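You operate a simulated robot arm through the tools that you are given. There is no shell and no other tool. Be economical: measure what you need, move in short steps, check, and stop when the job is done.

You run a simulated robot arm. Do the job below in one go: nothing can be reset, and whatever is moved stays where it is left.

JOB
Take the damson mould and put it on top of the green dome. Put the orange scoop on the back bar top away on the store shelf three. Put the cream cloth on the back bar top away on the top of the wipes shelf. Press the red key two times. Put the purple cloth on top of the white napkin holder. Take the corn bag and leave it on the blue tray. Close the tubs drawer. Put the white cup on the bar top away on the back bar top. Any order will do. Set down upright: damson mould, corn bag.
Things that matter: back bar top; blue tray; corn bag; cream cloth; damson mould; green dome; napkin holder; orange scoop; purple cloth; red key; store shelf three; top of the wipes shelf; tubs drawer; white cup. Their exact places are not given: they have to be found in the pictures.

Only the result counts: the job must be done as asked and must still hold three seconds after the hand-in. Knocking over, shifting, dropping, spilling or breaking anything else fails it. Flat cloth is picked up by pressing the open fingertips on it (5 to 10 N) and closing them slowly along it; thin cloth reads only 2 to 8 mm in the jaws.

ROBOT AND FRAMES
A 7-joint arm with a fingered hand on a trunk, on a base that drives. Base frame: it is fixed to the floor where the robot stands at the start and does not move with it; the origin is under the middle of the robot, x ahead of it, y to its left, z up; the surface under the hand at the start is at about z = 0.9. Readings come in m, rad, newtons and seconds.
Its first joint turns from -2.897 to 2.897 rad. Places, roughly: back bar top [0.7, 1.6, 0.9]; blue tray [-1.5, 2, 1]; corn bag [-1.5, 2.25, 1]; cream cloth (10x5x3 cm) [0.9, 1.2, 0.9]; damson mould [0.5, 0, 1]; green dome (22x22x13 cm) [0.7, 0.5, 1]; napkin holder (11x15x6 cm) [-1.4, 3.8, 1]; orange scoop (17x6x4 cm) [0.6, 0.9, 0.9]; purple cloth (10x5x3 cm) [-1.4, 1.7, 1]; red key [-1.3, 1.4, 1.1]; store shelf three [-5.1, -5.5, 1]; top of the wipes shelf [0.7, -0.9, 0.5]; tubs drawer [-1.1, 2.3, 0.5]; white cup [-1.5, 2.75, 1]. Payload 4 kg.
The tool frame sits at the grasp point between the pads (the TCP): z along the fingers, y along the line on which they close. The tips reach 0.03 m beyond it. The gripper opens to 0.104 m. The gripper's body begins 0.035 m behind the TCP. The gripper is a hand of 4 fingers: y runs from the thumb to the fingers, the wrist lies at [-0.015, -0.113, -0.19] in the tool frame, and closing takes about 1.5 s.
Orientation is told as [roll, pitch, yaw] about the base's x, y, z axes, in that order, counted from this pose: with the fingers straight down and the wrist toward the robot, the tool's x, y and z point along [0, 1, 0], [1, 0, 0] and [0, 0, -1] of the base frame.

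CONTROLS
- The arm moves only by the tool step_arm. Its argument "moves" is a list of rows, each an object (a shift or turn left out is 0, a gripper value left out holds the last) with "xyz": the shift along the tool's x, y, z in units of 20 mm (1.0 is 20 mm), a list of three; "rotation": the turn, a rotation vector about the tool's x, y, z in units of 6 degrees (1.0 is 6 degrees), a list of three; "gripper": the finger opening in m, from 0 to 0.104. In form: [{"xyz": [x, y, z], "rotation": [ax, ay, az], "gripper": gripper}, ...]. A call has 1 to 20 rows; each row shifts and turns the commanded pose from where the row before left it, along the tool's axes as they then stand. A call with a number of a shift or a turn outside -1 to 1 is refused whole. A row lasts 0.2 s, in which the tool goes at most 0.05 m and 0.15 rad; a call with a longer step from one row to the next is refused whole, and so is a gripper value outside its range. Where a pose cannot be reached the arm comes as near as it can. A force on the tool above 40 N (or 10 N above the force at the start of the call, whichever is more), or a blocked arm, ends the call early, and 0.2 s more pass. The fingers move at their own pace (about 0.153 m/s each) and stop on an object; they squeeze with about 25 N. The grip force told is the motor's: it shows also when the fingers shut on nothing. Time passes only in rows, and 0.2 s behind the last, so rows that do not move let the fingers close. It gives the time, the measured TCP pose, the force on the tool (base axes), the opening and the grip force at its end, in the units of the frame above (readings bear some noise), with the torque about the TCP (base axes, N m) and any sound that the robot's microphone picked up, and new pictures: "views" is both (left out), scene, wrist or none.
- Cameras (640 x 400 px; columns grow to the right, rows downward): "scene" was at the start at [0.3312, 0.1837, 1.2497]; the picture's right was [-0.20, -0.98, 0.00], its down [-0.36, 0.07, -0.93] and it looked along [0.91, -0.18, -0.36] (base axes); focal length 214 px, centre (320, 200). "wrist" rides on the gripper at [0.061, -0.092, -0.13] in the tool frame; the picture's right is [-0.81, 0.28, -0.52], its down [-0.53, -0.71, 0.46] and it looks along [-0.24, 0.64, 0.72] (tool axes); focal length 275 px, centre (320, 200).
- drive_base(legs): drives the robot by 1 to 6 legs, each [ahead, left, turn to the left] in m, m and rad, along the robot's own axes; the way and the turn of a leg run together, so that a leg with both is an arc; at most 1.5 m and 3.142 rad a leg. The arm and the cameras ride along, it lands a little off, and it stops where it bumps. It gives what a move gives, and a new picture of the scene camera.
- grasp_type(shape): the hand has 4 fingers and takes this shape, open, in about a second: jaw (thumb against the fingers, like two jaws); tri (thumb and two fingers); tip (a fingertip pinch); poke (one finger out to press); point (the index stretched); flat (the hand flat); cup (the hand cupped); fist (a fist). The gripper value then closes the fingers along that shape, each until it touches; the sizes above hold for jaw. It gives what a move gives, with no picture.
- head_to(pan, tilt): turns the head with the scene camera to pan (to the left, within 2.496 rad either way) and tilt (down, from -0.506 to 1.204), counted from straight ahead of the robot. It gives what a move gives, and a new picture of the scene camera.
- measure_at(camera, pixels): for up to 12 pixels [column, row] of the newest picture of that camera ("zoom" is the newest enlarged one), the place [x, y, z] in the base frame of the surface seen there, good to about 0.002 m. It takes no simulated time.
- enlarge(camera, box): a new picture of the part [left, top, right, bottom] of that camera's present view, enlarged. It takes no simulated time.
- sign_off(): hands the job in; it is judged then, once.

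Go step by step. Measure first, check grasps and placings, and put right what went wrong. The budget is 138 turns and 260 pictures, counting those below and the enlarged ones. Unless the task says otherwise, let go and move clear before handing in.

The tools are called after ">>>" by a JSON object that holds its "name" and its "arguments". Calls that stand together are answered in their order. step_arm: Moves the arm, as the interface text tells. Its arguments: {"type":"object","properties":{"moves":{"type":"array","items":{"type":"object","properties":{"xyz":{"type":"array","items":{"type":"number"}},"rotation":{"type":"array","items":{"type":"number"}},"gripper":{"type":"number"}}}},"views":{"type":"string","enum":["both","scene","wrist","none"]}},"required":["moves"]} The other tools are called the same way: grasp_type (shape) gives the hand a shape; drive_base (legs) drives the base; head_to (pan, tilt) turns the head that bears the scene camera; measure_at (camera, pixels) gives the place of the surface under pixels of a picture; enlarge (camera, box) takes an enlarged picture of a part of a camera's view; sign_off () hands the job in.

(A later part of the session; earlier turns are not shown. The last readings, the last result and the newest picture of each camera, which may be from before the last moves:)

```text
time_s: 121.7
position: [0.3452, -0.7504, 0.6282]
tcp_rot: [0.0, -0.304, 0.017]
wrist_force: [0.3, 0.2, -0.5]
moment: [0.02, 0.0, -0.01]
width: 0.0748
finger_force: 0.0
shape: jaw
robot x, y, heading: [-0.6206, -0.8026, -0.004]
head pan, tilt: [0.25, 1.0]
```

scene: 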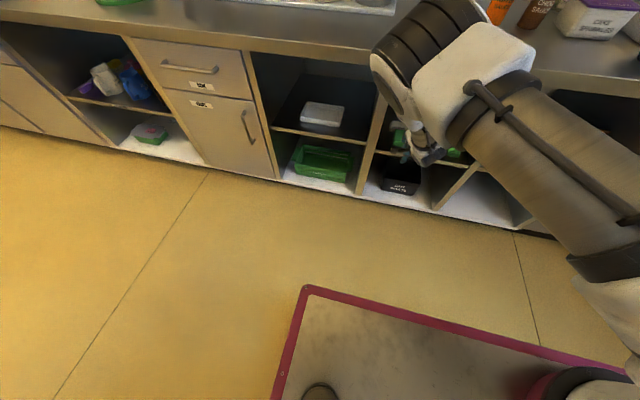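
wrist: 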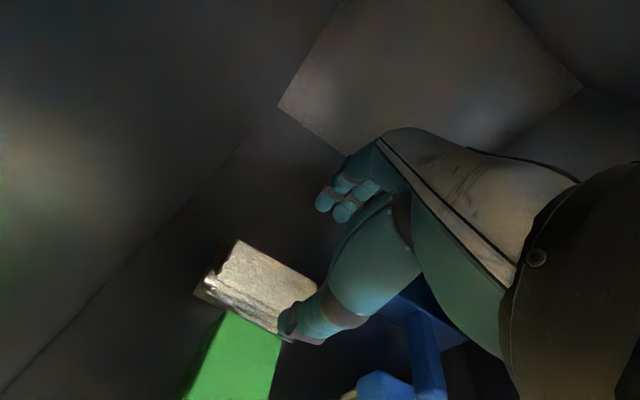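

The cloth landed behind the sponge. Raise the arm and straighten the hand, then check the shelf.

>>> {"name": "step_arm", "arguments": {"moves": [{"xyz": [0, 0.3, -0.95]}, {"xyz": [0, 0.3, -0.95]}, {"xyz": [0, 0.3, -0.95]}, {"xyz": [0, 0.3, -0.95]}, {"xyz": [0, 0.3, -0.95]}, {"xyz": [0, 0.3, -0.95]}, {"xyz": [0, 0.3, -0.95]}, {"xyz": [0, 0.3, -0.95]}, {"xyz": [0, 0.3, -0.95]}, {"xyz": [0, 0.3, -0.95]}, {"xyz": [0, 0.3, -0.95]}, {"xyz": [0, 0.3, -0.95]}, {"xyz": [0, 0.3, -0.95]}, {"xyz": [0, 0.3, -0.95]}, {"xyz": [0, 0.3, -0.95]}, {"rotation": [1, 0, 0]}, {"rotation": [1, 0, 0]}, {"rotation": [0.9, 0, 0]}, {"xyz": [0, -1, -0.5]}, {"xyz": [0, -1, -0.5]}], "views": "none"}}

>>> {"name": "step_arm", "arguments": {"moves": [{"xyz": [0, -0.5, -1]}, {"xyz": [0, -0.5, -1]}, {"xyz": [0, -0.5, -1]}, {"xyz": [0, -0.5, -1]}, {"xyz": [0, -0.5, -1]}, {"xyz": [0, -0.5, -1]}, {"xyz": [0, -0.5, -1]}, {"xyz": [0, -0.5, -1]}, {"xyz": [0, -0.5, -1]}, {"xyz": [0, -0.5, -1]}, {"xyz": [0, -0.5, -1]}, {"xyz": [0, -0.5, -1]}, {"xyz": [0, -0.5, -1]}, {"xyz": [0, 0, 0]}], "views": "none"}}

>>> {"name": "head_to", "arguments": {"pan": 0.0, "tilt": 0.7}}

>>> {"name": "enlarge", "arguments": {"camera": "scene", "box": [280, 130, 400, 210]}}

```text
time_s: 125.9
position: [0.3064, -0.7476, 0.9466]
tcp_rot: [0.012, -0.054, 0.026]
wrist_force: [-0.4, 0.3, -0.4]
moment: [0.02, 0.02, -0.01]
width: 0.0749
finger_force: 0.1
shape: jaw
out of reach, approached as far as the arm can: row 17
robot x, y, heading: [-0.6196, -0.8006, 0.004]
head pan, tilt: [0.25, 1.0]
```

```text
time_s: 128.1
position: [0.2147, -0.839, 1.1359]
tcp_rot: [0.014, -0.054, -0.129]
wrist_force: [-0.9, -0.2, 0.1]
moment: [0.01, -0.01, 0.0]
width: 0.0749
finger_force: 0.0
shape: jaw
robot x, y, heading: [-0.6164, -0.8006, -0.002]
head pan, tilt: [0.25, 1.0]
stopped in row 10: the arm was blocked; the commanded pose is now the measured one
```

```text
time_s: 128.9
position: [0.214, -0.8377, 1.1381]
tcp_rot: [0.019, -0.056, -0.129]
wrist_force: [-0.5, -0.2, 0.5]
moment: [0.0, 0.0, 0.0]
width: 0.0746
finger_force: 0.0
shape: jaw
robot x, y, heading: [-0.6164, -0.8034, 0.0]
head pan, tilt: [0.0, 0.7]
```

scene: 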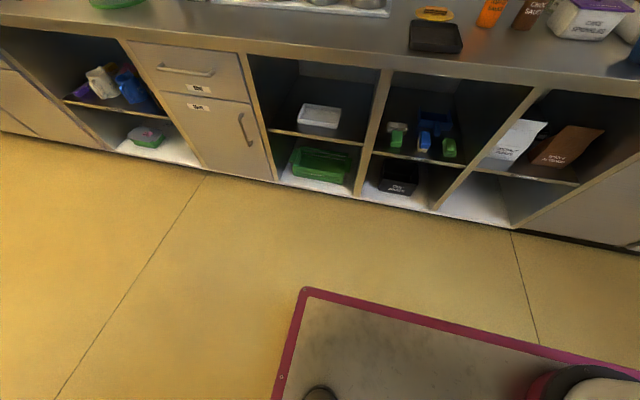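

```text
5.00 times, centred on (340, 170) of scene
```

zoom: 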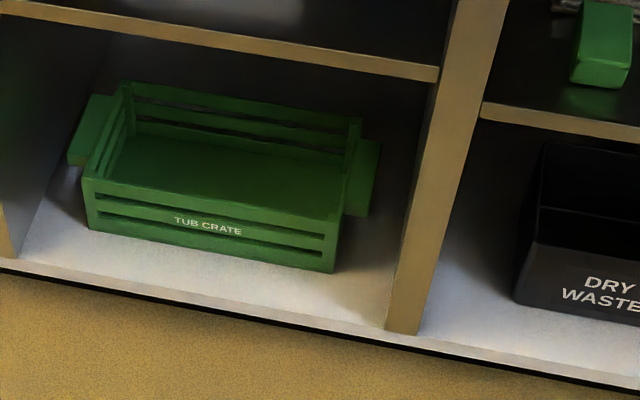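

>>> {"name": "enlarge", "arguments": {"camera": "scene", "box": [375, 90, 475, 165]}}

>>> {"name": "measure_at", "arguments": {"camera": "zoom", "pixels": [[100, 215], [180, 215], [150, 245], [150, 190], [80, 190], [130, 300], [320, 290]]}}

>>> {"name": "head_to", "arguments": {"pan": -0.7, "tilt": 0.3}}

```text
5.33 times, centred on (425, 128) of scene
```

zoom: 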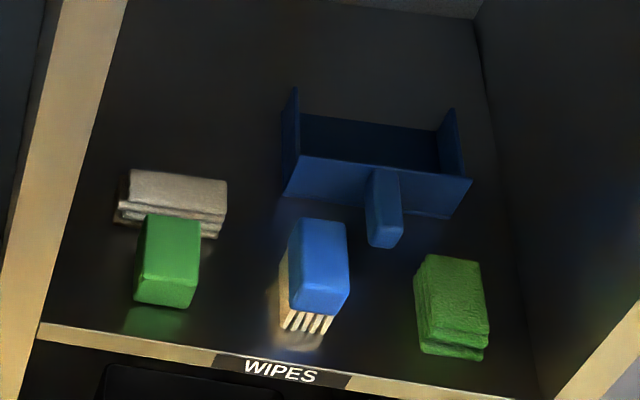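

```text
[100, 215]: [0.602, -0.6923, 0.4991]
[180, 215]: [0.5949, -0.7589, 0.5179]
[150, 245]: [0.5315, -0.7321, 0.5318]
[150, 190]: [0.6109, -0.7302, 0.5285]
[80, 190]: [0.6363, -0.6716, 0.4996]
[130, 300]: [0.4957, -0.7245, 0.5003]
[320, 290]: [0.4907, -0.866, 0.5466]
```

```text
time_s: 130.0
position: [0.2136, -0.8382, 1.1366]
tcp_rot: [0.019, -0.056, -0.13]
wrist_force: [-0.2, -0.3, -0.1]
moment: [0.01, 0.01, 0.02]
width: 0.075
finger_force: 0.1
shape: jaw
robot x, y, heading: [-0.6181, -0.8038, -0.006]
head pan, tilt: [-0.7, 0.3]
```

scene: 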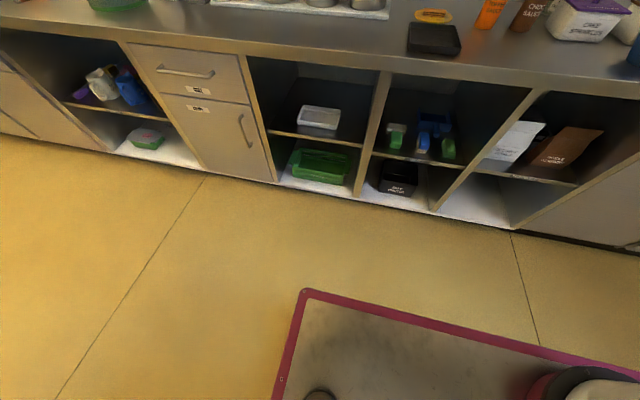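

The cloth lies flat behind the sponge, and the sponge is unmoved. But the arm got blocked and the head picture no longer turns, so the elbow is probably against the head post. Move the hand forward and right, away from it.

>>> {"name": "step_arm", "arguments": {"moves": [{"xyz": [0, 0.5, 0.8]}, {"xyz": [0, 0.5, 0.8]}, {"xyz": [0, 0.5, 0.8]}, {"xyz": [0, 0.5, 0.8]}, {"xyz": [0, 0, 0]}], "views": "both"}}

>>> {"name": "head_to", "arguments": {"pan": -0.4, "tilt": 0.5}}

```text
time_s: 131.2
position: [0.2568, -0.8409, 1.0749]
tcp_rot: [0.013, -0.055, -0.125]
wrist_force: [-0.1, 0.3, 0.5]
moment: [-0.01, 0.01, 0.01]
width: 0.0748
finger_force: 0.0
shape: jaw
robot x, y, heading: [-0.6181, -0.8057, -0.002]
head pan, tilt: [-0.7, 0.3]
```

scene: 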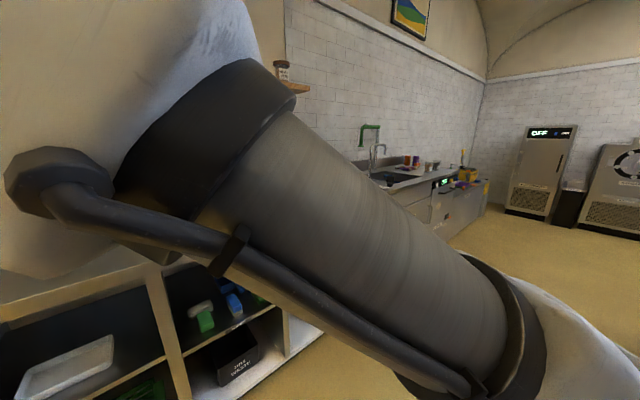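
wrist: 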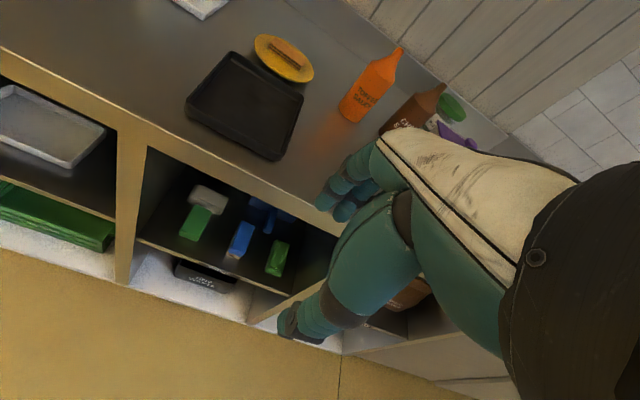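

```text
time_s: 132.0
position: [0.2572, -0.8411, 1.0749]
tcp_rot: [0.012, -0.052, -0.126]
wrist_force: [0.1, -0.5, 0.1]
moment: [0.05, 0.02, -0.01]
width: 0.0749
finger_force: 0.1
shape: jaw
robot x, y, heading: [-0.618, -0.8032, -0.004]
head pan, tilt: [-0.4, 0.499]
```

scene: 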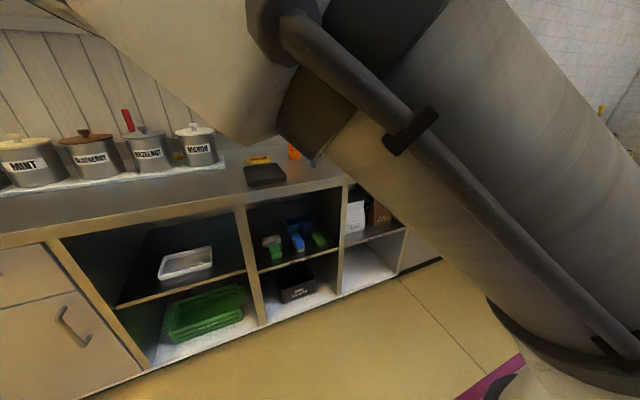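

The elbow is close to the head. Swing the hand to the right at this height, then up.

>>> {"name": "step_arm", "arguments": {"moves": [{"xyz": [-1, 0.3, 0]}, {"xyz": [-1, 0.3, 0]}, {"xyz": [-1, 0.3, 0]}, {"xyz": [-1, 0.3, 0]}, {"xyz": [-1, 0.3, 0]}, {"xyz": [-1, 0.3, 0]}, {"xyz": [-1, 0.3, 0]}, {"xyz": [-1, 0.3, 0]}, {"xyz": [-1, 0.3, 0]}, {"xyz": [-1, 0.3, 0]}, {"xyz": [-1, 0.3, 0]}, {"xyz": [0, 0, 0]}], "views": "scene"}}

>>> {"name": "step_arm", "arguments": {"moves": [{"xyz": [0, 0, -1]}, {"xyz": [0, 0, -1]}, {"xyz": [0, 0, -1]}, {"xyz": [0, 0, -1]}, {"xyz": [0, 0, -1]}, {"xyz": [0, 0, -1]}, {"xyz": [0, 0, -1]}, {"xyz": [0, 0, -1]}, {"xyz": [0, 0, 0]}], "views": "scene"}}

```text
time_s: 134.6
position: [0.2962, -1.0692, 1.0747]
tcp_rot: [0.013, -0.054, -0.124]
wrist_force: [0.7, 0.3, 0.3]
moment: [-0.02, -0.01, 0.0]
width: 0.0746
finger_force: 0.1
shape: jaw
robot x, y, heading: [-0.6189, -0.8013, -0.007]
head pan, tilt: [-0.4, 0.499]
```

scene: 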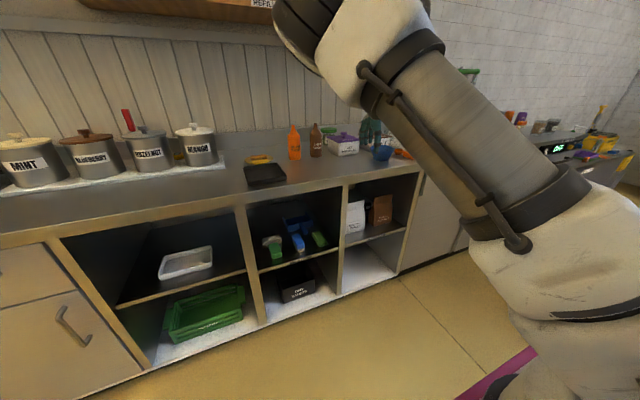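

```text
time_s: 136.6
position: [0.287, -1.0679, 1.2357]
tcp_rot: [0.011, -0.055, -0.127]
wrist_force: [0.2, 0.4, -0.6]
moment: [0.0, 0.0, -0.02]
width: 0.0749
finger_force: 0.1
shape: jaw
robot x, y, heading: [-0.6173, -0.8001, -0.006]
head pan, tilt: [-0.4, 0.499]
```

scene: 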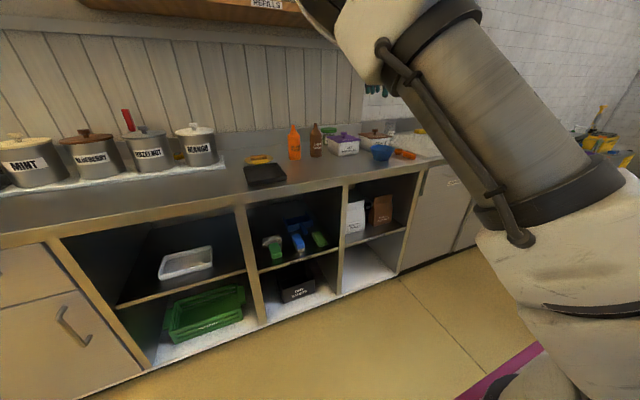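

The elbow is free again. Bring the hand to a central carry pose, square it, and drive to the scoop.

>>> {"name": "step_arm", "arguments": {"moves": [{"rotation": [0.25, 0, -0.6]}, {"rotation": [0.25, 0, -0.6]}, {"xyz": [0.7, -1, 0]}, {"xyz": [0.7, -1, 0]}, {"xyz": [0.7, -1, 0]}, {"xyz": [0.7, -1, 0]}, {"xyz": [0.7, -1, 0]}, {"xyz": [0.7, -1, 0]}, {"xyz": [0.7, -1, 0]}, {"xyz": [0.7, -1, 0]}, {"xyz": [0.7, -1, 0]}, {"xyz": [0.7, -1, 0]}, {"xyz": [0.7, -1, 0]}, {"xyz": [0.7, -1, 0]}, {"xyz": [0.7, -1, 0]}, {"xyz": [0, 0, 0]}], "views": "none"}}

>>> {"name": "drive_base", "arguments": {"legs": [[0, 1.45, 0], [0.6, 0.2, 0]]}}

>>> {"name": "head_to", "arguments": {"pan": 0.0, "tilt": 0.8}}

```text
time_s: 139.8
position: [0.0311, -0.9201, 1.2318]
tcp_rot: [0.163, 0.008, -0.006]
wrist_force: [-0.5, -0.4, 1.0]
moment: [-0.04, -0.03, -0.03]
width: 0.0749
finger_force: 0.0
shape: jaw
robot x, y, heading: [-0.6192, -0.8026, -0.001]
head pan, tilt: [-0.4, 0.499]
stopped in row 16: the arm was blocked; the commanded pose is now the measured one
```

```text
time_s: 150.2
position: [0.647, 0.7395, 1.2325]
tcp_rot: [0.161, 0.01, 0.003]
wrist_force: [0.0, -0.5, 0.3]
moment: [0.02, 0.01, -0.03]
width: 0.075
finger_force: 0.0
shape: jaw
robot x, y, heading: [-0.0053, 0.8531, -0.0]
head pan, tilt: [-0.4, 0.499]
```

scene: 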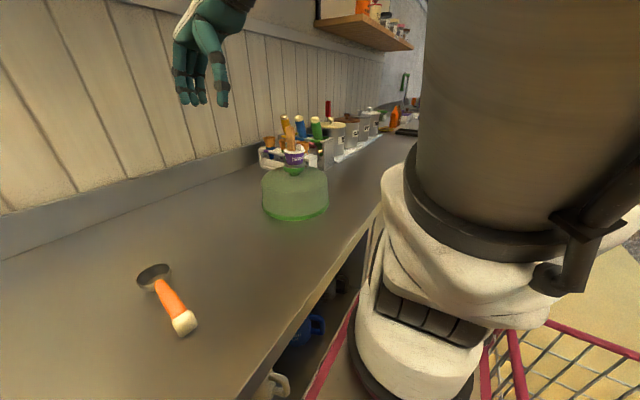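

```text
time_s: 151.1
position: [0.6475, 0.7403, 1.2323]
tcp_rot: [0.157, 0.009, 0.005]
wrist_force: [0.6, 0.3, -0.2]
moment: [-0.02, -0.03, 0.01]
width: 0.0749
finger_force: 0.2
shape: jaw
robot x, y, heading: [-0.0023, 0.8542, 0.001]
head pan, tilt: [0.0, 0.799]
```

scene: 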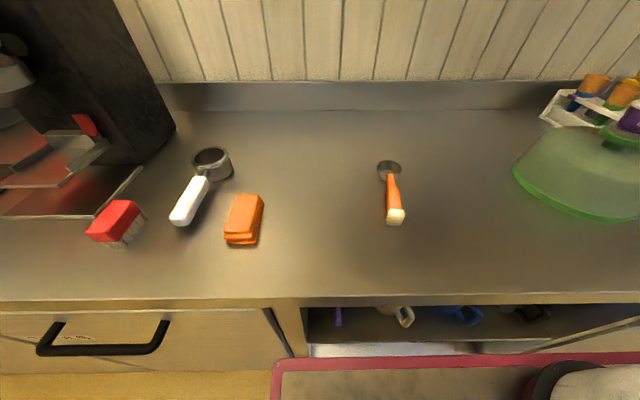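

The scoop is at (390,190), in front of the robot. Measure its handle precisely.

>>> {"name": "enlarge", "arguments": {"camera": "scene", "box": [350, 145, 440, 235]}}

>>> {"name": "measure_at", "arguments": {"camera": "scene", "pixels": [[396, 217], [394, 205], [392, 195], [391, 185], [390, 177], [389, 165], [387, 205], [401, 205], [387, 190], [398, 190], [396, 222], [389, 170]]}}

```text
4.44 times, centred on (395, 190) of scene
```

zoom: 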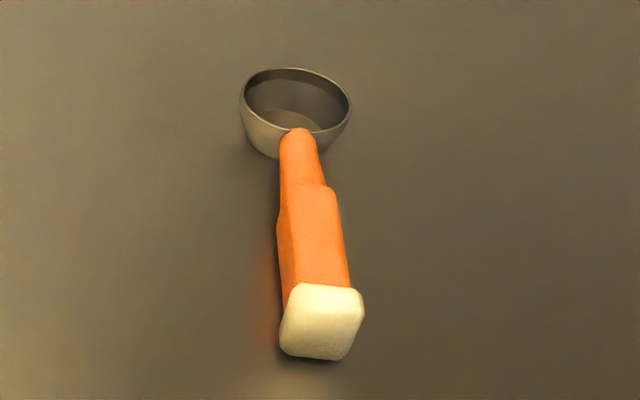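

```text
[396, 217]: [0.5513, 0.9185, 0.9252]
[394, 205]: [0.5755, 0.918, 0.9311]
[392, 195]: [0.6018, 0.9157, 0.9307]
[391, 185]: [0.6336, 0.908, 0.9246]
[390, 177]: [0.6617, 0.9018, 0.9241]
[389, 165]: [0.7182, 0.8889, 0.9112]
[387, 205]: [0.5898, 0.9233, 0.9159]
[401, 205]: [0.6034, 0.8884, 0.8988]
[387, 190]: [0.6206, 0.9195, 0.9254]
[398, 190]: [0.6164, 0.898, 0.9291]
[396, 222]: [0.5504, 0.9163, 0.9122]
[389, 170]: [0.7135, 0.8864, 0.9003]
```

The handle is 22 mm wide, heading -10° from x, top at z 0.931. I'll level the hand, move above (0.600, 0.912) and yaw 80°.

>>> {"name": "step_arm", "arguments": {"moves": [{"rotation": [0, -0.75, 0], "gripper": 0.06}, {"rotation": [0, -0.75, 0]}, {"xyz": [0.96, -0.26, 0]}, {"xyz": [0.96, -0.26, 0]}, {"xyz": [0.96, -0.26, 0]}, {"xyz": [0.96, -0.26, 0]}, {"xyz": [0.96, -0.26, 0]}, {"xyz": [0.96, -0.26, 0]}, {"xyz": [0.96, -0.26, 0]}, {"xyz": [0.96, -0.26, 0]}, {"xyz": [0.96, -0.26, 0]}, {"xyz": [0, 0, 0]}], "views": "none"}}

>>> {"name": "step_arm", "arguments": {"moves": [{"rotation": [0, 0, -0.95], "xyz": [0, 0, 0.5]}, {"rotation": [0, 0, -0.95], "xyz": [0, 0, 0.5]}, {"rotation": [0, 0, -0.95], "xyz": [0, 0, 0.5]}, {"rotation": [0, 0, -0.95], "xyz": [0, 0, 0.5]}, {"rotation": [0, 0, -0.95], "xyz": [0, 0, 0.5]}, {"rotation": [0, 0, -0.95], "xyz": [0, 0, 0.5]}, {"rotation": [0, 0, -0.95], "xyz": [0, 0, 0.5]}, {"rotation": [0, 0, -0.95], "xyz": [0, 0, 0.5]}, {"rotation": [0, 0, -0.95], "xyz": [0, 0, 0.5]}, {"rotation": [0, 0, -0.95], "xyz": [0, 0, 0.5]}, {"rotation": [0, 0, -0.95], "xyz": [0, 0, 0.5]}, {"rotation": [0, 0, -0.95], "xyz": [0, 0, 0.5]}, {"rotation": [0, 0, -0.95], "xyz": [0, 0, 0.5]}, {"rotation": [0, 0, -0.95], "xyz": [0, 0, 0.5]}, {"xyz": [0, 0, 0]}], "views": "both"}}

```text
time_s: 153.1
position: [0.6205, 0.842, 1.2313]
tcp_rot: [0.142, 0.056, 0.007]
wrist_force: [0.2, 0.8, -0.9]
moment: [-0.01, -0.02, 0.0]
width: 0.0604
finger_force: 0.1
shape: jaw
robot x, y, heading: [-0.0062, 0.8511, -0.004]
head pan, tilt: [0.0, 0.799]
stopped in row 10: the arm was blocked; the commanded pose is now the measured one
```

```text
time_s: 156.3
position: [0.6118, 0.862, 1.0923]
tcp_rot: [0.08, -0.131, 1.391]
wrist_force: [-0.2, 0.2, -0.2]
moment: [0.0, 0.01, 0.0]
width: 0.0604
finger_force: 0.0
shape: jaw
robot x, y, heading: [-0.0052, 0.8538, 0.003]
head pan, tilt: [0.0, 0.799]
```

scene: 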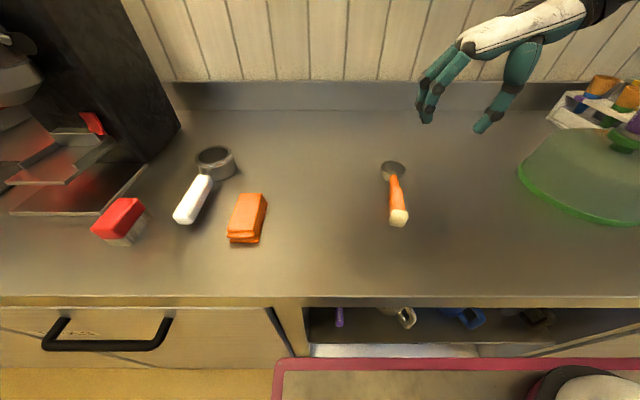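
wrist: 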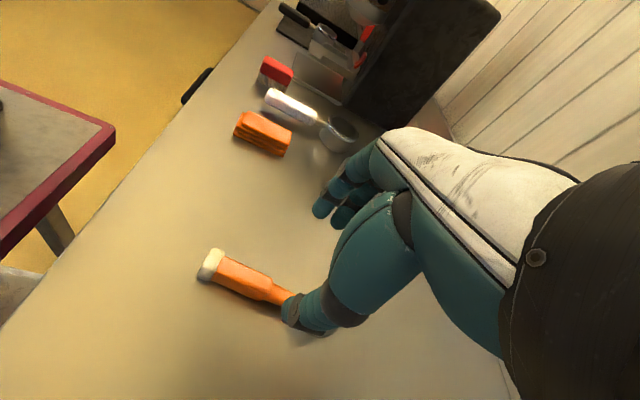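

The hand is free but slightly tilted. Level it, centre it over the handle and come down to z≈1.0.

>>> {"name": "step_arm", "arguments": {"moves": [{"rotation": [0.62, -0.38, 0]}, {"rotation": [0.62, -0.38, 0]}, {"xyz": [0.35, 0.78, 0.5]}, {"xyz": [0.35, 0.78, 0.5]}, {"xyz": [0.35, 0.78, 0.5]}, {"xyz": [0, 0, 1]}, {"xyz": [0, 0, 1]}, {"xyz": [0, 0, 0]}], "views": "both"}}

```text
time_s: 158.1
position: [0.6001, 0.9114, 1.0233]
tcp_rot: [0.001, 0.001, 1.396]
wrist_force: [0.2, 0.7, -0.1]
moment: [-0.04, 0.0, -0.02]
width: 0.0605
finger_force: 0.0
shape: jaw
robot x, y, heading: [-0.0031, 0.8526, 0.003]
head pan, tilt: [0.0, 0.799]
```

scene: 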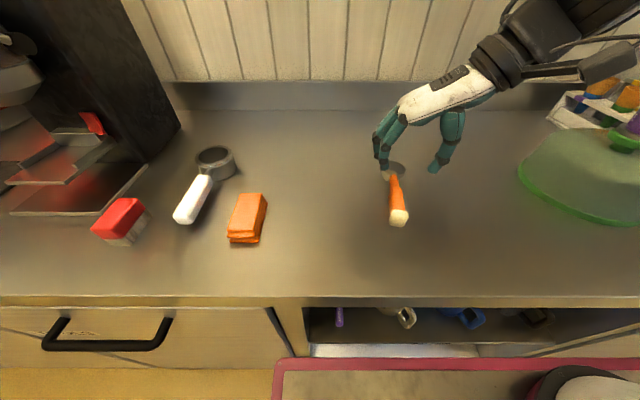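
wrist: 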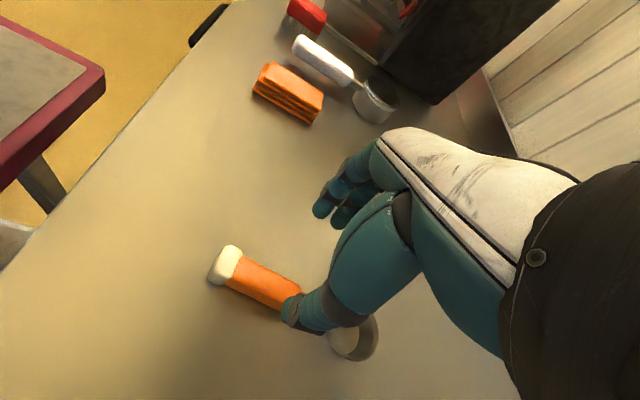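

Level and aligned. Descend to z 0.934, close, and lift a little.

>>> {"name": "step_arm", "arguments": {"moves": [{"xyz": [0, 0, 0.9]}, {"xyz": [0, 0, 0.9]}, {"xyz": [0, 0, 0.9]}, {"xyz": [0, 0, 0.9]}, {"xyz": [0, 0, 0.85]}, {"xyz": [0, 0, 0]}, {"gripper": 0.04}, {"gripper": 0.03}, {"gripper": 0.02}, {"gripper": 0.0}, {"gripper": 0.0}, {"gripper": 0.0}, {"gripper": 0.0}], "views": "none"}}

>>> {"name": "step_arm", "arguments": {"moves": [{"xyz": [0, 0, -0.5]}, {"xyz": [0, 0, -1]}, {"xyz": [0, 0, -1]}, {"xyz": [0, 0, -1]}, {"xyz": [0, 0, -1]}, {"xyz": [0, 0, -1]}, {"xyz": [0, 0, -1]}, {"xyz": [0, 0, -1]}, {"xyz": [0, 0, 0]}], "views": "both"}}

```text
time_s: 160.9
position: [0.6008, 0.9113, 0.9344]
tcp_rot: [0.002, 0.002, 1.396]
wrist_force: [0.1, 0.4, -0.8]
moment: [0.0, 0.0, 0.0]
width: 0.0169
finger_force: 25.5
shape: jaw
robot x, y, heading: [-0.0031, 0.8526, -0.001]
head pan, tilt: [0.0, 0.799]
```

```text
time_s: 162.9
position: [0.5996, 0.9107, 1.0836]
tcp_rot: [0.002, 0.001, 1.394]
wrist_force: [1.4, -1.1, -1.5]
moment: [0.02, 0.03, -0.01]
width: 0.0165
finger_force: 25.3
shape: jaw
robot x, y, heading: [-0.0048, 0.8528, 0.002]
head pan, tilt: [0.0, 0.799]
```

scene: 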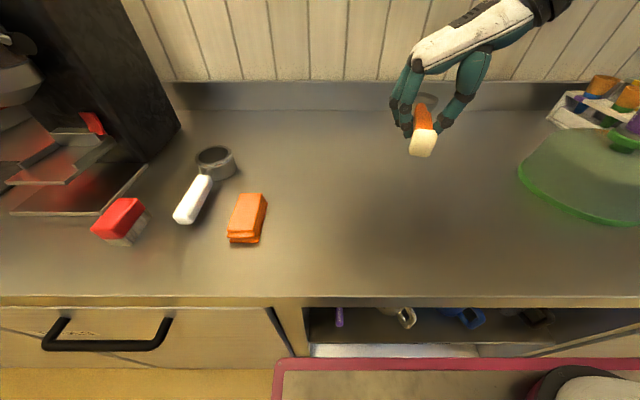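
wrist: 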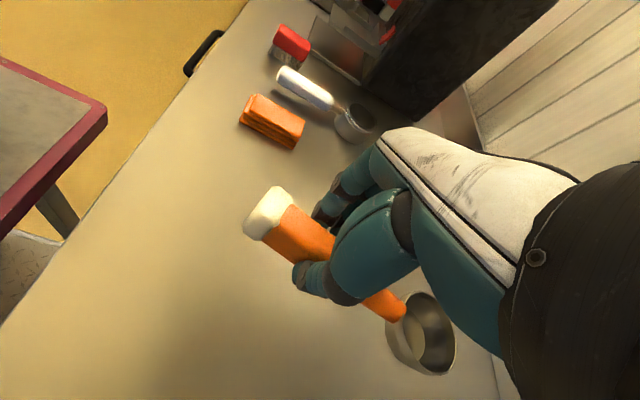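

Scoop held (16.5 mm, 25 N). Raise, turn it crosswise (yaw 0) and pull back for carrying.

>>> {"name": "step_arm", "arguments": {"moves": [{"xyz": [0.6, -0.1, -1]}, {"xyz": [0.6, -0.1, -1]}, {"xyz": [0.6, -0.1, -1]}, {"xyz": [0.6, -0.1, -1]}, {"xyz": [0.6, -0.1, -1]}, {"rotation": [0, 0, 0.95]}, {"rotation": [0, 0, 0.95]}, {"rotation": [0, 0, 0.95]}, {"rotation": [0, 0, 0.95]}, {"rotation": [0, 0, 0.95]}, {"rotation": [0, 0, 0.95]}, {"rotation": [0, 0, 0.95]}, {"rotation": [0, 0, 0.95]}, {"rotation": [0, 0, 0.95]}, {"rotation": [0, 0, 0.95]}, {"rotation": [0, 0, 0.95]}, {"rotation": [0, 0, 0.95]}, {"rotation": [0, 0, 0.95]}, {"rotation": [0, 0, 0.95]}, {"xyz": [0, 0, 0]}], "views": "none"}}

>>> {"name": "drive_base", "arguments": {"legs": [[-0.4, 0, 0], [0, 0, -1.57]]}}

>>> {"name": "head_to", "arguments": {"pan": 0.0, "tilt": 0.2}}

```text
time_s: 167.1
position: [0.5394, 0.9119, 1.1839]
tcp_rot: [-0.002, 0.001, -0.001]
wrist_force: [0.6, 0.0, -0.8]
moment: [0.02, 0.04, -0.02]
width: 0.0167
finger_force: 25.1
shape: jaw
robot x, y, heading: [-0.0066, 0.8535, 0.001]
head pan, tilt: [0.0, 0.799]
```

```text
time_s: 173.4
position: [-0.3462, 0.3113, 1.1834]
tcp_rot: [0.0, 0.002, -1.557]
wrist_force: [-0.2, -0.3, -0.8]
moment: [-0.01, -0.05, 0.0]
width: 0.0166
finger_force: 25.3
shape: jaw
robot x, y, heading: [-0.4113, 0.8544, -1.56]
head pan, tilt: [0.0, 0.799]
```

scene: 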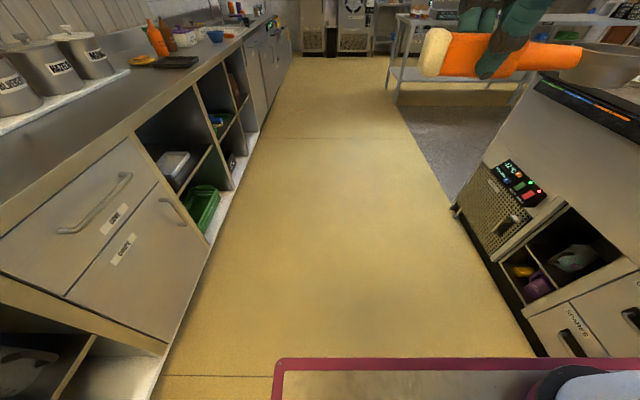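

```text
time_s: 174.4
position: [-0.3438, 0.3105, 1.1849]
tcp_rot: [-0.002, -0.002, -1.555]
wrist_force: [-0.3, -0.4, -0.2]
moment: [-0.03, -0.03, -0.01]
width: 0.0165
finger_force: 24.9
shape: jaw
robot x, y, heading: [-0.4129, 0.852, -1.555]
head pan, tilt: [0.0, 0.201]
```

scene: 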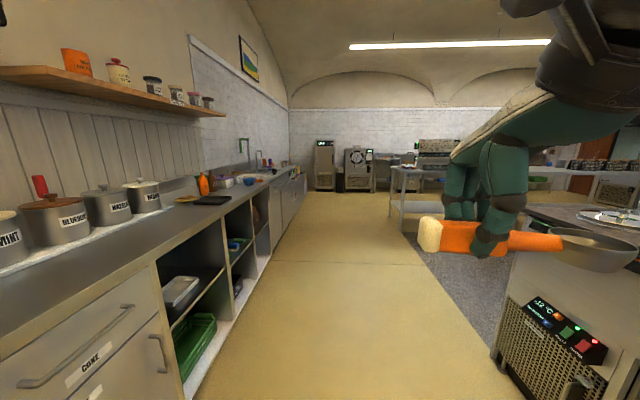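

Measure the prep table and bar end to plan the route.

>>> {"name": "measure_at", "arguments": {"camera": "scene", "pixels": [[403, 232], [393, 168], [402, 190], [420, 176], [497, 372], [510, 262], [325, 185], [360, 185], [300, 200], [545, 195], [575, 190], [420, 260]]}}

>>> {"name": "drive_base", "arguments": {"legs": [[1.4, 0, -0.015], [0.6, 0, 0]]}}

>>> {"name": "head_to", "arguments": {"pan": -0.7, "tilt": 0.3}}

```text
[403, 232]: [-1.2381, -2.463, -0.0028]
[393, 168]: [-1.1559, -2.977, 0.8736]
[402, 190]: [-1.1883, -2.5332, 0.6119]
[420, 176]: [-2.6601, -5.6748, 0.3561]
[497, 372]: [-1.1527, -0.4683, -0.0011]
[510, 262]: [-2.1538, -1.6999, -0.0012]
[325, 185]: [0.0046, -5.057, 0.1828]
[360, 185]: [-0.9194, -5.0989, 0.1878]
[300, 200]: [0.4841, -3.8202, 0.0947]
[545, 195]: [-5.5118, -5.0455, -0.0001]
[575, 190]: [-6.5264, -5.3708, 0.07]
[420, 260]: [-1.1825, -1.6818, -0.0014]
```

```text
time_s: 184.4
position: [-0.3544, -1.711, 1.186]
tcp_rot: [-0.003, 0.0, -1.576]
wrist_force: [-0.3, 0.0, 0.1]
moment: [0.04, 0.0, 0.0]
width: 0.0167
finger_force: 25.1
shape: jaw
robot x, y, heading: [-0.4082, -1.1658, -1.578]
head pan, tilt: [0.0, 0.201]
```

scene: 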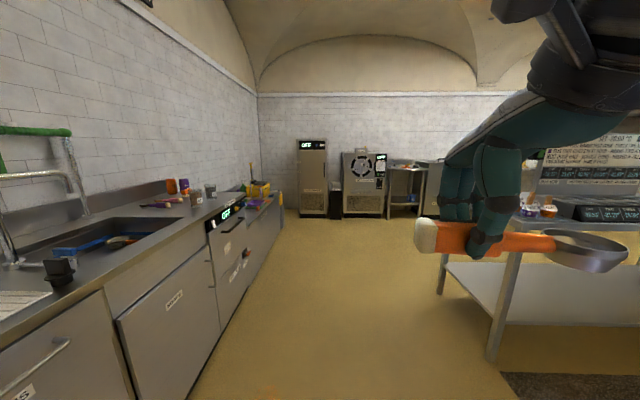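

```text
time_s: 185.5
position: [-0.3534, -1.7116, 1.1865]
tcp_rot: [-0.001, -0.003, -1.575]
wrist_force: [0.2, -0.8, -1.0]
moment: [0.02, -0.02, 0.02]
width: 0.0164
finger_force: 25.1
shape: jaw
robot x, y, heading: [-0.4091, -1.1695, -1.575]
head pan, tilt: [-0.7, 0.3]
```

scene: 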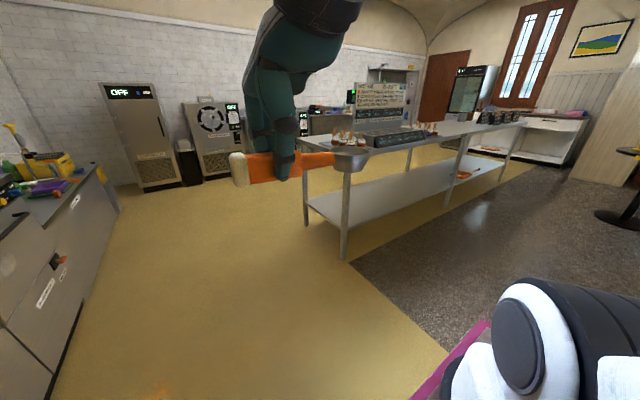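

The prep table spans y -2.46 to about -3.2 from x -1.2 toward -x. The lane behind it (y≈-4.1) leads to the store shelves. Drive there and look along it.

>>> {"name": "drive_base", "arguments": {"legs": [[1.5, 0, 0.008], [1.4, 0, 0]]}}

>>> {"name": "head_to", "arguments": {"pan": -1.2, "tilt": 0.3}}

```text
time_s: 199.6
position: [-0.3853, -4.6215, 1.1877]
tcp_rot: [-0.001, -0.007, -1.586]
wrist_force: [0.3, 0.1, -0.5]
moment: [-0.03, -0.04, 0.0]
width: 0.0165
finger_force: 24.8
shape: jaw
robot x, y, heading: [-0.4358, -4.0772, -1.589]
head pan, tilt: [-0.7, 0.3]
```

scene: 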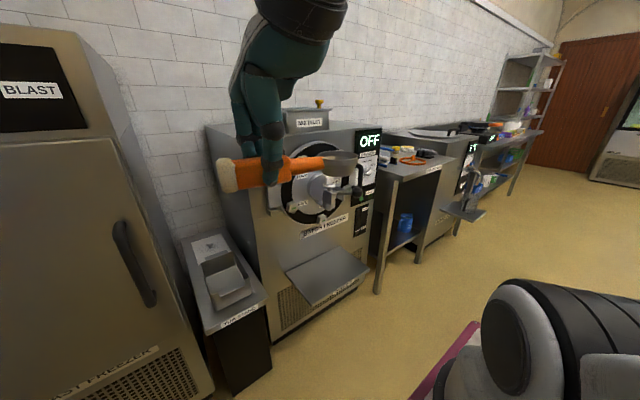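

```text
time_s: 200.5
position: [-0.3844, -4.6215, 1.1883]
tcp_rot: [-0.002, -0.009, -1.585]
wrist_force: [-0.3, -0.5, -1.4]
moment: [-0.01, -0.06, -0.04]
width: 0.0164
finger_force: 25.3
shape: jaw
robot x, y, heading: [-0.4371, -4.0804, -1.586]
head pan, tilt: [-1.201, 0.3]
```

scene: 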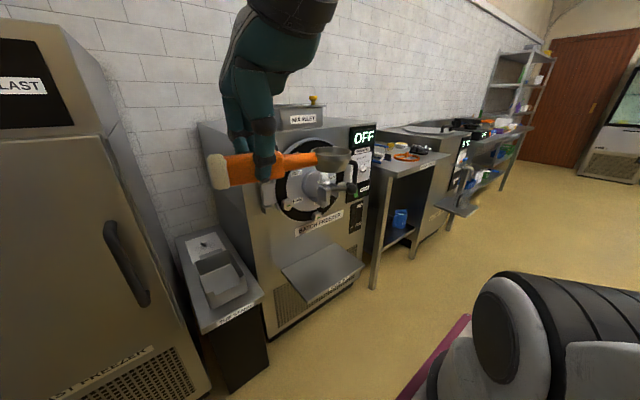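

Measure machine fronts and obstacles along the lane.

>>> {"name": "measure_at", "arguments": {"camera": "scene", "pixels": [[360, 140], [325, 300], [375, 285], [445, 160], [450, 210], [470, 210], [500, 180], [525, 130], [505, 90], [600, 165], [355, 175], [560, 200]]}}

>>> {"name": "head_to", "arguments": {"pan": -2.2, "tilt": 0.4}}

```text
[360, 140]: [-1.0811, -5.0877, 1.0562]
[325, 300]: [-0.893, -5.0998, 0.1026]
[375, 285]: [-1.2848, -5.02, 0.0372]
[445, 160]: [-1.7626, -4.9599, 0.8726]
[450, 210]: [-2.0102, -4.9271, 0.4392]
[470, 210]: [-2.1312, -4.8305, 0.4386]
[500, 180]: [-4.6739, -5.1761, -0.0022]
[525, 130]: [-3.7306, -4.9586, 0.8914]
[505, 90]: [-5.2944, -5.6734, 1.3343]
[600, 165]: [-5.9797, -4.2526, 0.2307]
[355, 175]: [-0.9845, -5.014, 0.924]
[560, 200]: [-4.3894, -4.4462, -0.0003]
```

```text
time_s: 201.8
position: [-0.3858, -4.6228, 1.1899]
tcp_rot: [-0.003, -0.008, -1.584]
wrist_force: [-0.6, 0.1, -0.2]
moment: [0.01, -0.04, -0.03]
width: 0.0167
finger_force: 25.0
shape: jaw
robot x, y, heading: [-0.4353, -4.0809, -1.591]
head pan, tilt: [-2.201, 0.4]
```

scene: 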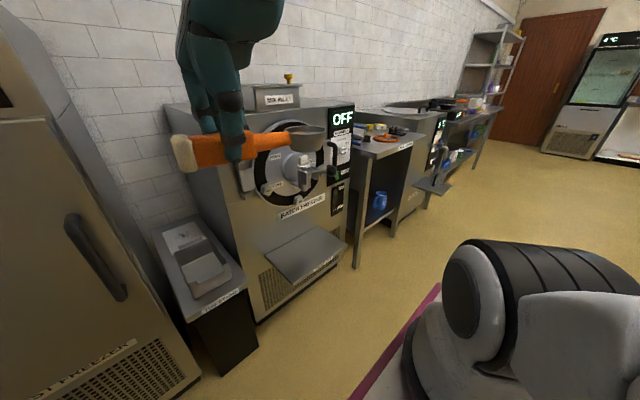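

The lane is clear (fronts at y≤-4.83). Strafe right along it.

>>> {"name": "drive_base", "arguments": {"legs": [[0, -1.5, 0.01], [0, -1.5, 0.01]]}}

>>> {"name": "head_to", "arguments": {"pan": -0.5, "tilt": 0.3}}

```text
time_s: 216.1
position: [-3.3676, -4.586, 1.1881]
tcp_rot: [-0.001, -0.007, -1.585]
wrist_force: [-0.2, 0.4, -0.8]
moment: [0.0, -0.03, 0.0]
width: 0.0165
finger_force: 24.9
shape: jaw
robot x, y, heading: [-3.4154, -4.0397, -1.592]
head pan, tilt: [-2.201, 0.4]
```

scene: 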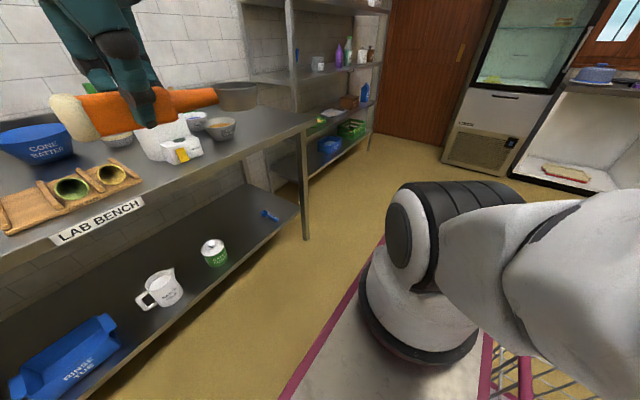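

```text
time_s: 217.9
position: [-3.3683, -4.5857, 1.1906]
tcp_rot: [0.0, -0.009, -1.584]
wrist_force: [0.0, -0.3, -0.3]
moment: [0.03, -0.02, 0.02]
width: 0.0164
finger_force: 24.8
shape: jaw
robot x, y, heading: [-3.4132, -4.0418, -1.592]
head pan, tilt: [-0.499, 0.3]
```

scene: 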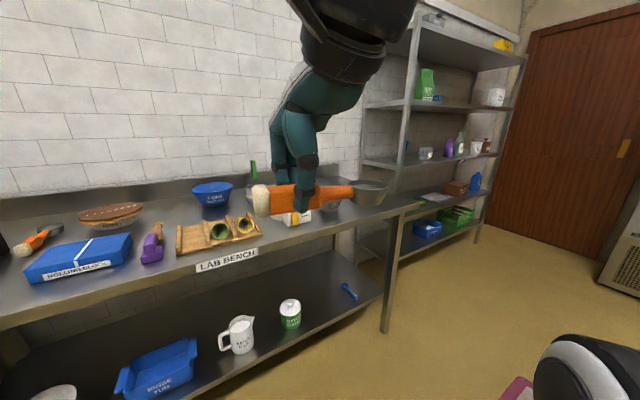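

The store unit is ahead right (380-520, 20-250). Strafe another 1.5 m to stand in front of it.

>>> {"name": "drive_base", "arguments": {"legs": [[0, -1.5, 0.02]]}}

>>> {"name": "head_to", "arguments": {"pan": 0.1, "tilt": 0.35}}

```text
time_s: 225.4
position: [-4.8909, -4.5581, 1.1889]
tcp_rot: [-0.001, -0.007, -1.582]
wrist_force: [-0.2, 0.8, -1.5]
moment: [0.03, -0.02, -0.01]
width: 0.0161
finger_force: 25.2
shape: jaw
robot x, y, heading: [-4.9399, -4.0145, -1.587]
head pan, tilt: [-0.499, 0.3]
```

scene: 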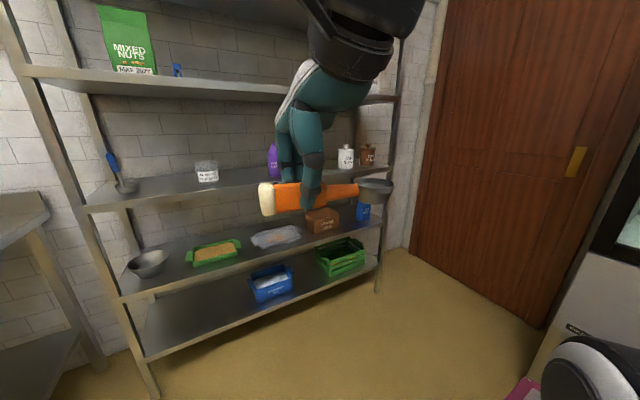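

```text
time_s: 226.4
position: [-4.8923, -4.5578, 1.1889]
tcp_rot: [0.001, -0.008, -1.585]
wrist_force: [0.0, 1.5, -0.7]
moment: [0.05, -0.01, 0.0]
width: 0.0166
finger_force: 25.0
shape: jaw
robot x, y, heading: [-4.9446, -4.0113, -1.587]
head pan, tilt: [0.099, 0.351]
```

scene: 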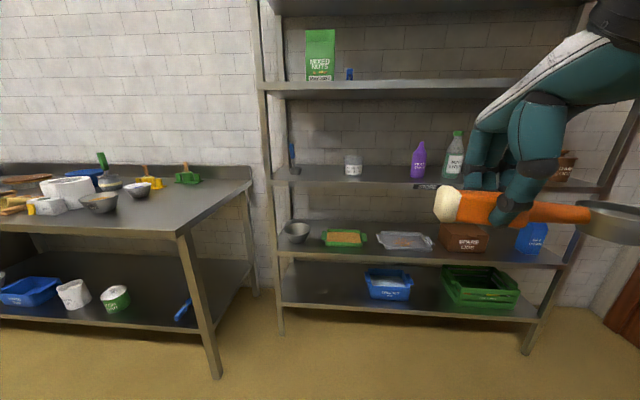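

Shelf three should be the one holding the jars, bottles and another scoop (y≈182). Measure and read labels.

>>> {"name": "measure_at", "arguments": {"camera": "scene", "pixels": [[320, 184], [380, 185], [325, 175], [353, 172], [385, 176], [418, 178], [453, 180], [293, 172], [275, 183], [400, 91], [320, 82], [400, 256]]}}

>>> {"name": "enlarge", "arguments": {"camera": "scene", "box": [260, 70, 500, 220]}}

```text
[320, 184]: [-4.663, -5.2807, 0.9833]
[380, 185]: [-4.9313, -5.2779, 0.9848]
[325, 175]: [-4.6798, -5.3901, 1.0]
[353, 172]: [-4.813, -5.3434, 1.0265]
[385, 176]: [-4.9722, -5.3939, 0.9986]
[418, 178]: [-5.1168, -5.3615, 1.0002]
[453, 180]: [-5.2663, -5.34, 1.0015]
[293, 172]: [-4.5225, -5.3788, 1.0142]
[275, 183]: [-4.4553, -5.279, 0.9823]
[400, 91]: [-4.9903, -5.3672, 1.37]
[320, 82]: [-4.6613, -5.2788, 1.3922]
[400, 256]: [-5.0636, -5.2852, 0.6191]
```

```text
2.67 times, centred on (380, 145) of scene
```

zoom: 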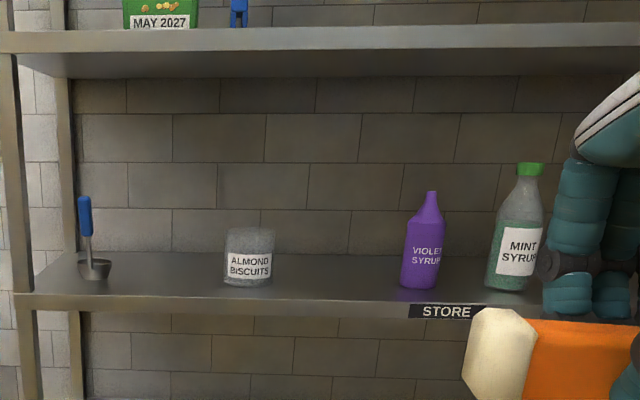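

The label reads "STORE …" on this shelf (z 1.00, front y -5.28, next shelf 1.37). The gap between the biscuits jar and violet syrup fits the scoop. Measure gap edges and the scoop's ends.

>>> {"name": "measure_at", "arguments": {"camera": "zoom", "pixels": [[271, 270], [250, 284], [404, 270], [415, 286], [228, 270], [105, 268], [330, 285], [330, 260]]}}

>>> {"name": "measure_at", "arguments": {"camera": "scene", "pixels": [[440, 205], [460, 205], [500, 210], [580, 215], [586, 222], [620, 240], [638, 225], [610, 202], [450, 220], [525, 222]]}}

>>> {"name": "enlarge", "arguments": {"camera": "scene", "box": [400, 140, 640, 260]}}

```text
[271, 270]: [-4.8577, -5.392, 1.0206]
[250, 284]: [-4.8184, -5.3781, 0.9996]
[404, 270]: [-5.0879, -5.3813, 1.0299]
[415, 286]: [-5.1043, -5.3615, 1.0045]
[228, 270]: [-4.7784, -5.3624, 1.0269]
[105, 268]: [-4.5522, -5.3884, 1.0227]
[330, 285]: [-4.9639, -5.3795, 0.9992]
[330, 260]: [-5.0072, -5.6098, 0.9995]
```

```text
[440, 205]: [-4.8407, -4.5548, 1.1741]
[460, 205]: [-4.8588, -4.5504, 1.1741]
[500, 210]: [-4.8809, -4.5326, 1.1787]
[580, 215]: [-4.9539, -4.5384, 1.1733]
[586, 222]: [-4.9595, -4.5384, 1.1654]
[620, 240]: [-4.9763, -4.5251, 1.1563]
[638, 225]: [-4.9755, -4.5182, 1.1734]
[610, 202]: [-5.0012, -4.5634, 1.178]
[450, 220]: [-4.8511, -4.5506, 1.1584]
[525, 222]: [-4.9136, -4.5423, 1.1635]
```

```text
2.67 times, centred on (520, 200) of scene
```

zoom: 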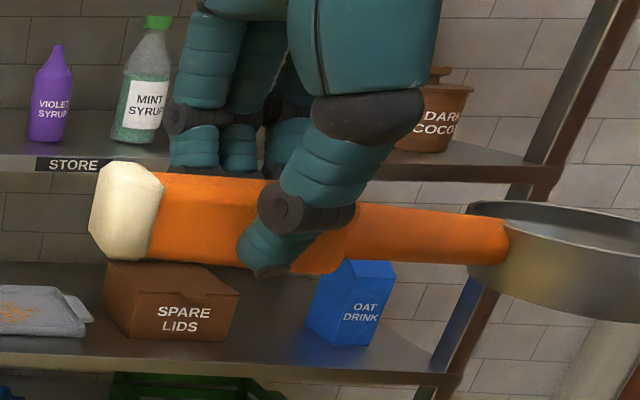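

The third shelf up. TCP target: (-4.93, -5.325), with the scoop's handle end at +x and bowl at -x. Drive forward 0.45 m and tilt the hand 20°.

>>> {"name": "drive_base", "arguments": {"legs": [[0.45, -0.035, 0.016]]}}

>>> {"name": "step_arm", "arguments": {"moves": [{"rotation": [-1, 0, 0], "xyz": [0, 0, 0.5]}, {"rotation": [-1, 0, 0], "xyz": [0, 0, 0.5]}, {"rotation": [-1, 0, 0], "xyz": [0, 0, 0.5]}, {"rotation": [-0.4, 0, 0], "xyz": [0, 0, 0.5]}, {"xyz": [0, 0, 0]}], "views": "scene"}}

```text
time_s: 229.2
position: [-4.9223, -5.0125, 1.1891]
tcp_rot: [0.001, -0.009, -1.567]
wrist_force: [-0.6, -0.6, -0.6]
moment: [-0.02, -0.02, 0.0]
width: 0.0167
finger_force: 25.5
shape: jaw
robot x, y, heading: [-4.9827, -4.4681, -1.57]
head pan, tilt: [0.099, 0.351]
```

scene: 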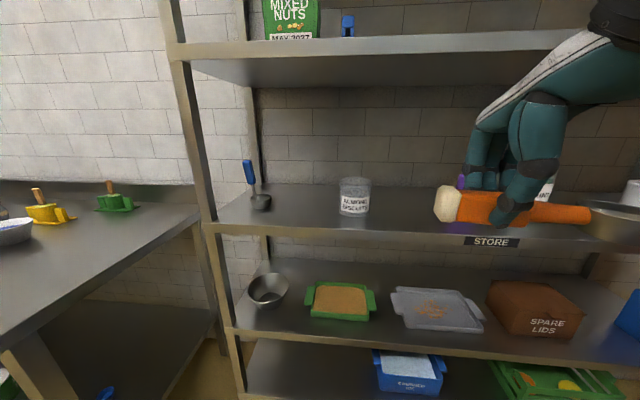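

```text
time_s: 230.1
position: [-4.9197, -5.0448, 1.2373]
tcp_rot: [0.096, -0.437, -1.57]
wrist_force: [0.1, 0.6, 0.0]
moment: [0.01, -0.02, -0.03]
width: 0.0163
finger_force: 25.1
shape: jaw
out of reach, approached as far as the arm can: row 4
robot x, y, heading: [-4.9784, -4.4718, -1.568]
head pan, tilt: [0.099, 0.351]
stopped in row 4: the arm was blocked; the commanded pose is now the measured one
```

scene: 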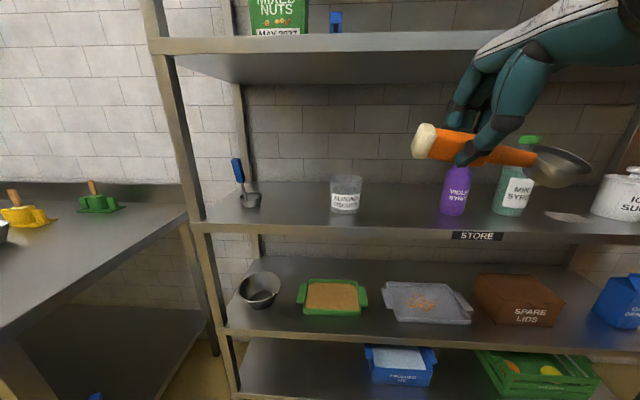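

The arm got blocked again in the tilt. Look at the arm near the head to see what touches.

>>> {"name": "head_to", "arguments": {"pan": -0.9, "tilt": 0.2}}

```text
time_s: 231.4
position: [-4.9202, -5.0465, 1.2406]
tcp_rot: [0.102, -0.444, -1.575]
wrist_force: [0.8, -0.5, -1.5]
moment: [0.0, 0.0, -0.01]
width: 0.0164
finger_force: 25.5
shape: jaw
robot x, y, heading: [-4.9807, -4.4626, -1.569]
head pan, tilt: [-0.901, 0.201]
```

scene: 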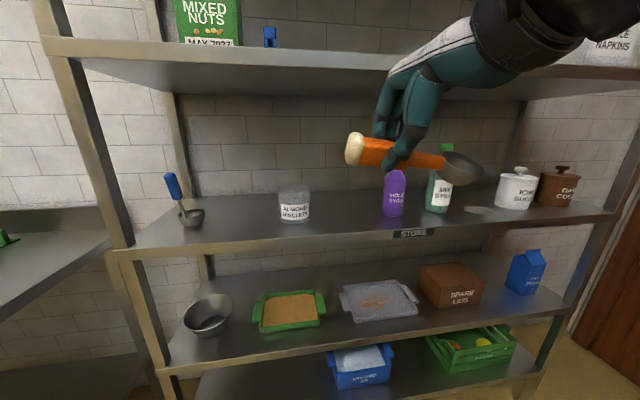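

The elbow leans on the head post. Extending the arm forward should take it away; move forward and slightly down, removing the roll.

>>> {"name": "step_arm", "arguments": {"moves": [{"xyz": [0, 0.904, 0.427]}, {"xyz": [0, 0.904, 0.427]}, {"xyz": [0, 0.904, 0.427]}, {"xyz": [0, 0.904, 0.427]}, {"rotation": [0, -0.5, 0]}, {"rotation": [0, -0.47, 0]}, {"xyz": [0, 0, 0]}], "views": "scene"}}

```text
time_s: 233.0
position: [-4.917, -5.1266, 1.2412]
tcp_rot: [0.029, -0.432, -1.572]
wrist_force: [0.6, -0.9, -0.6]
moment: [-0.01, -0.01, -0.02]
width: 0.0166
finger_force: 25.1
shape: jaw
robot x, y, heading: [-4.979, -4.4714, -1.577]
head pan, tilt: [-0.901, 0.201]
```

scene: 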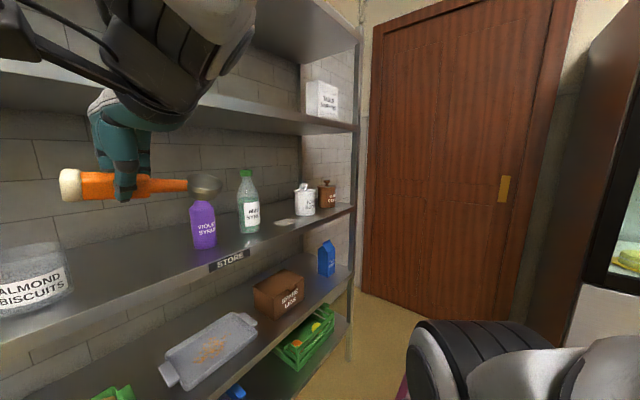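

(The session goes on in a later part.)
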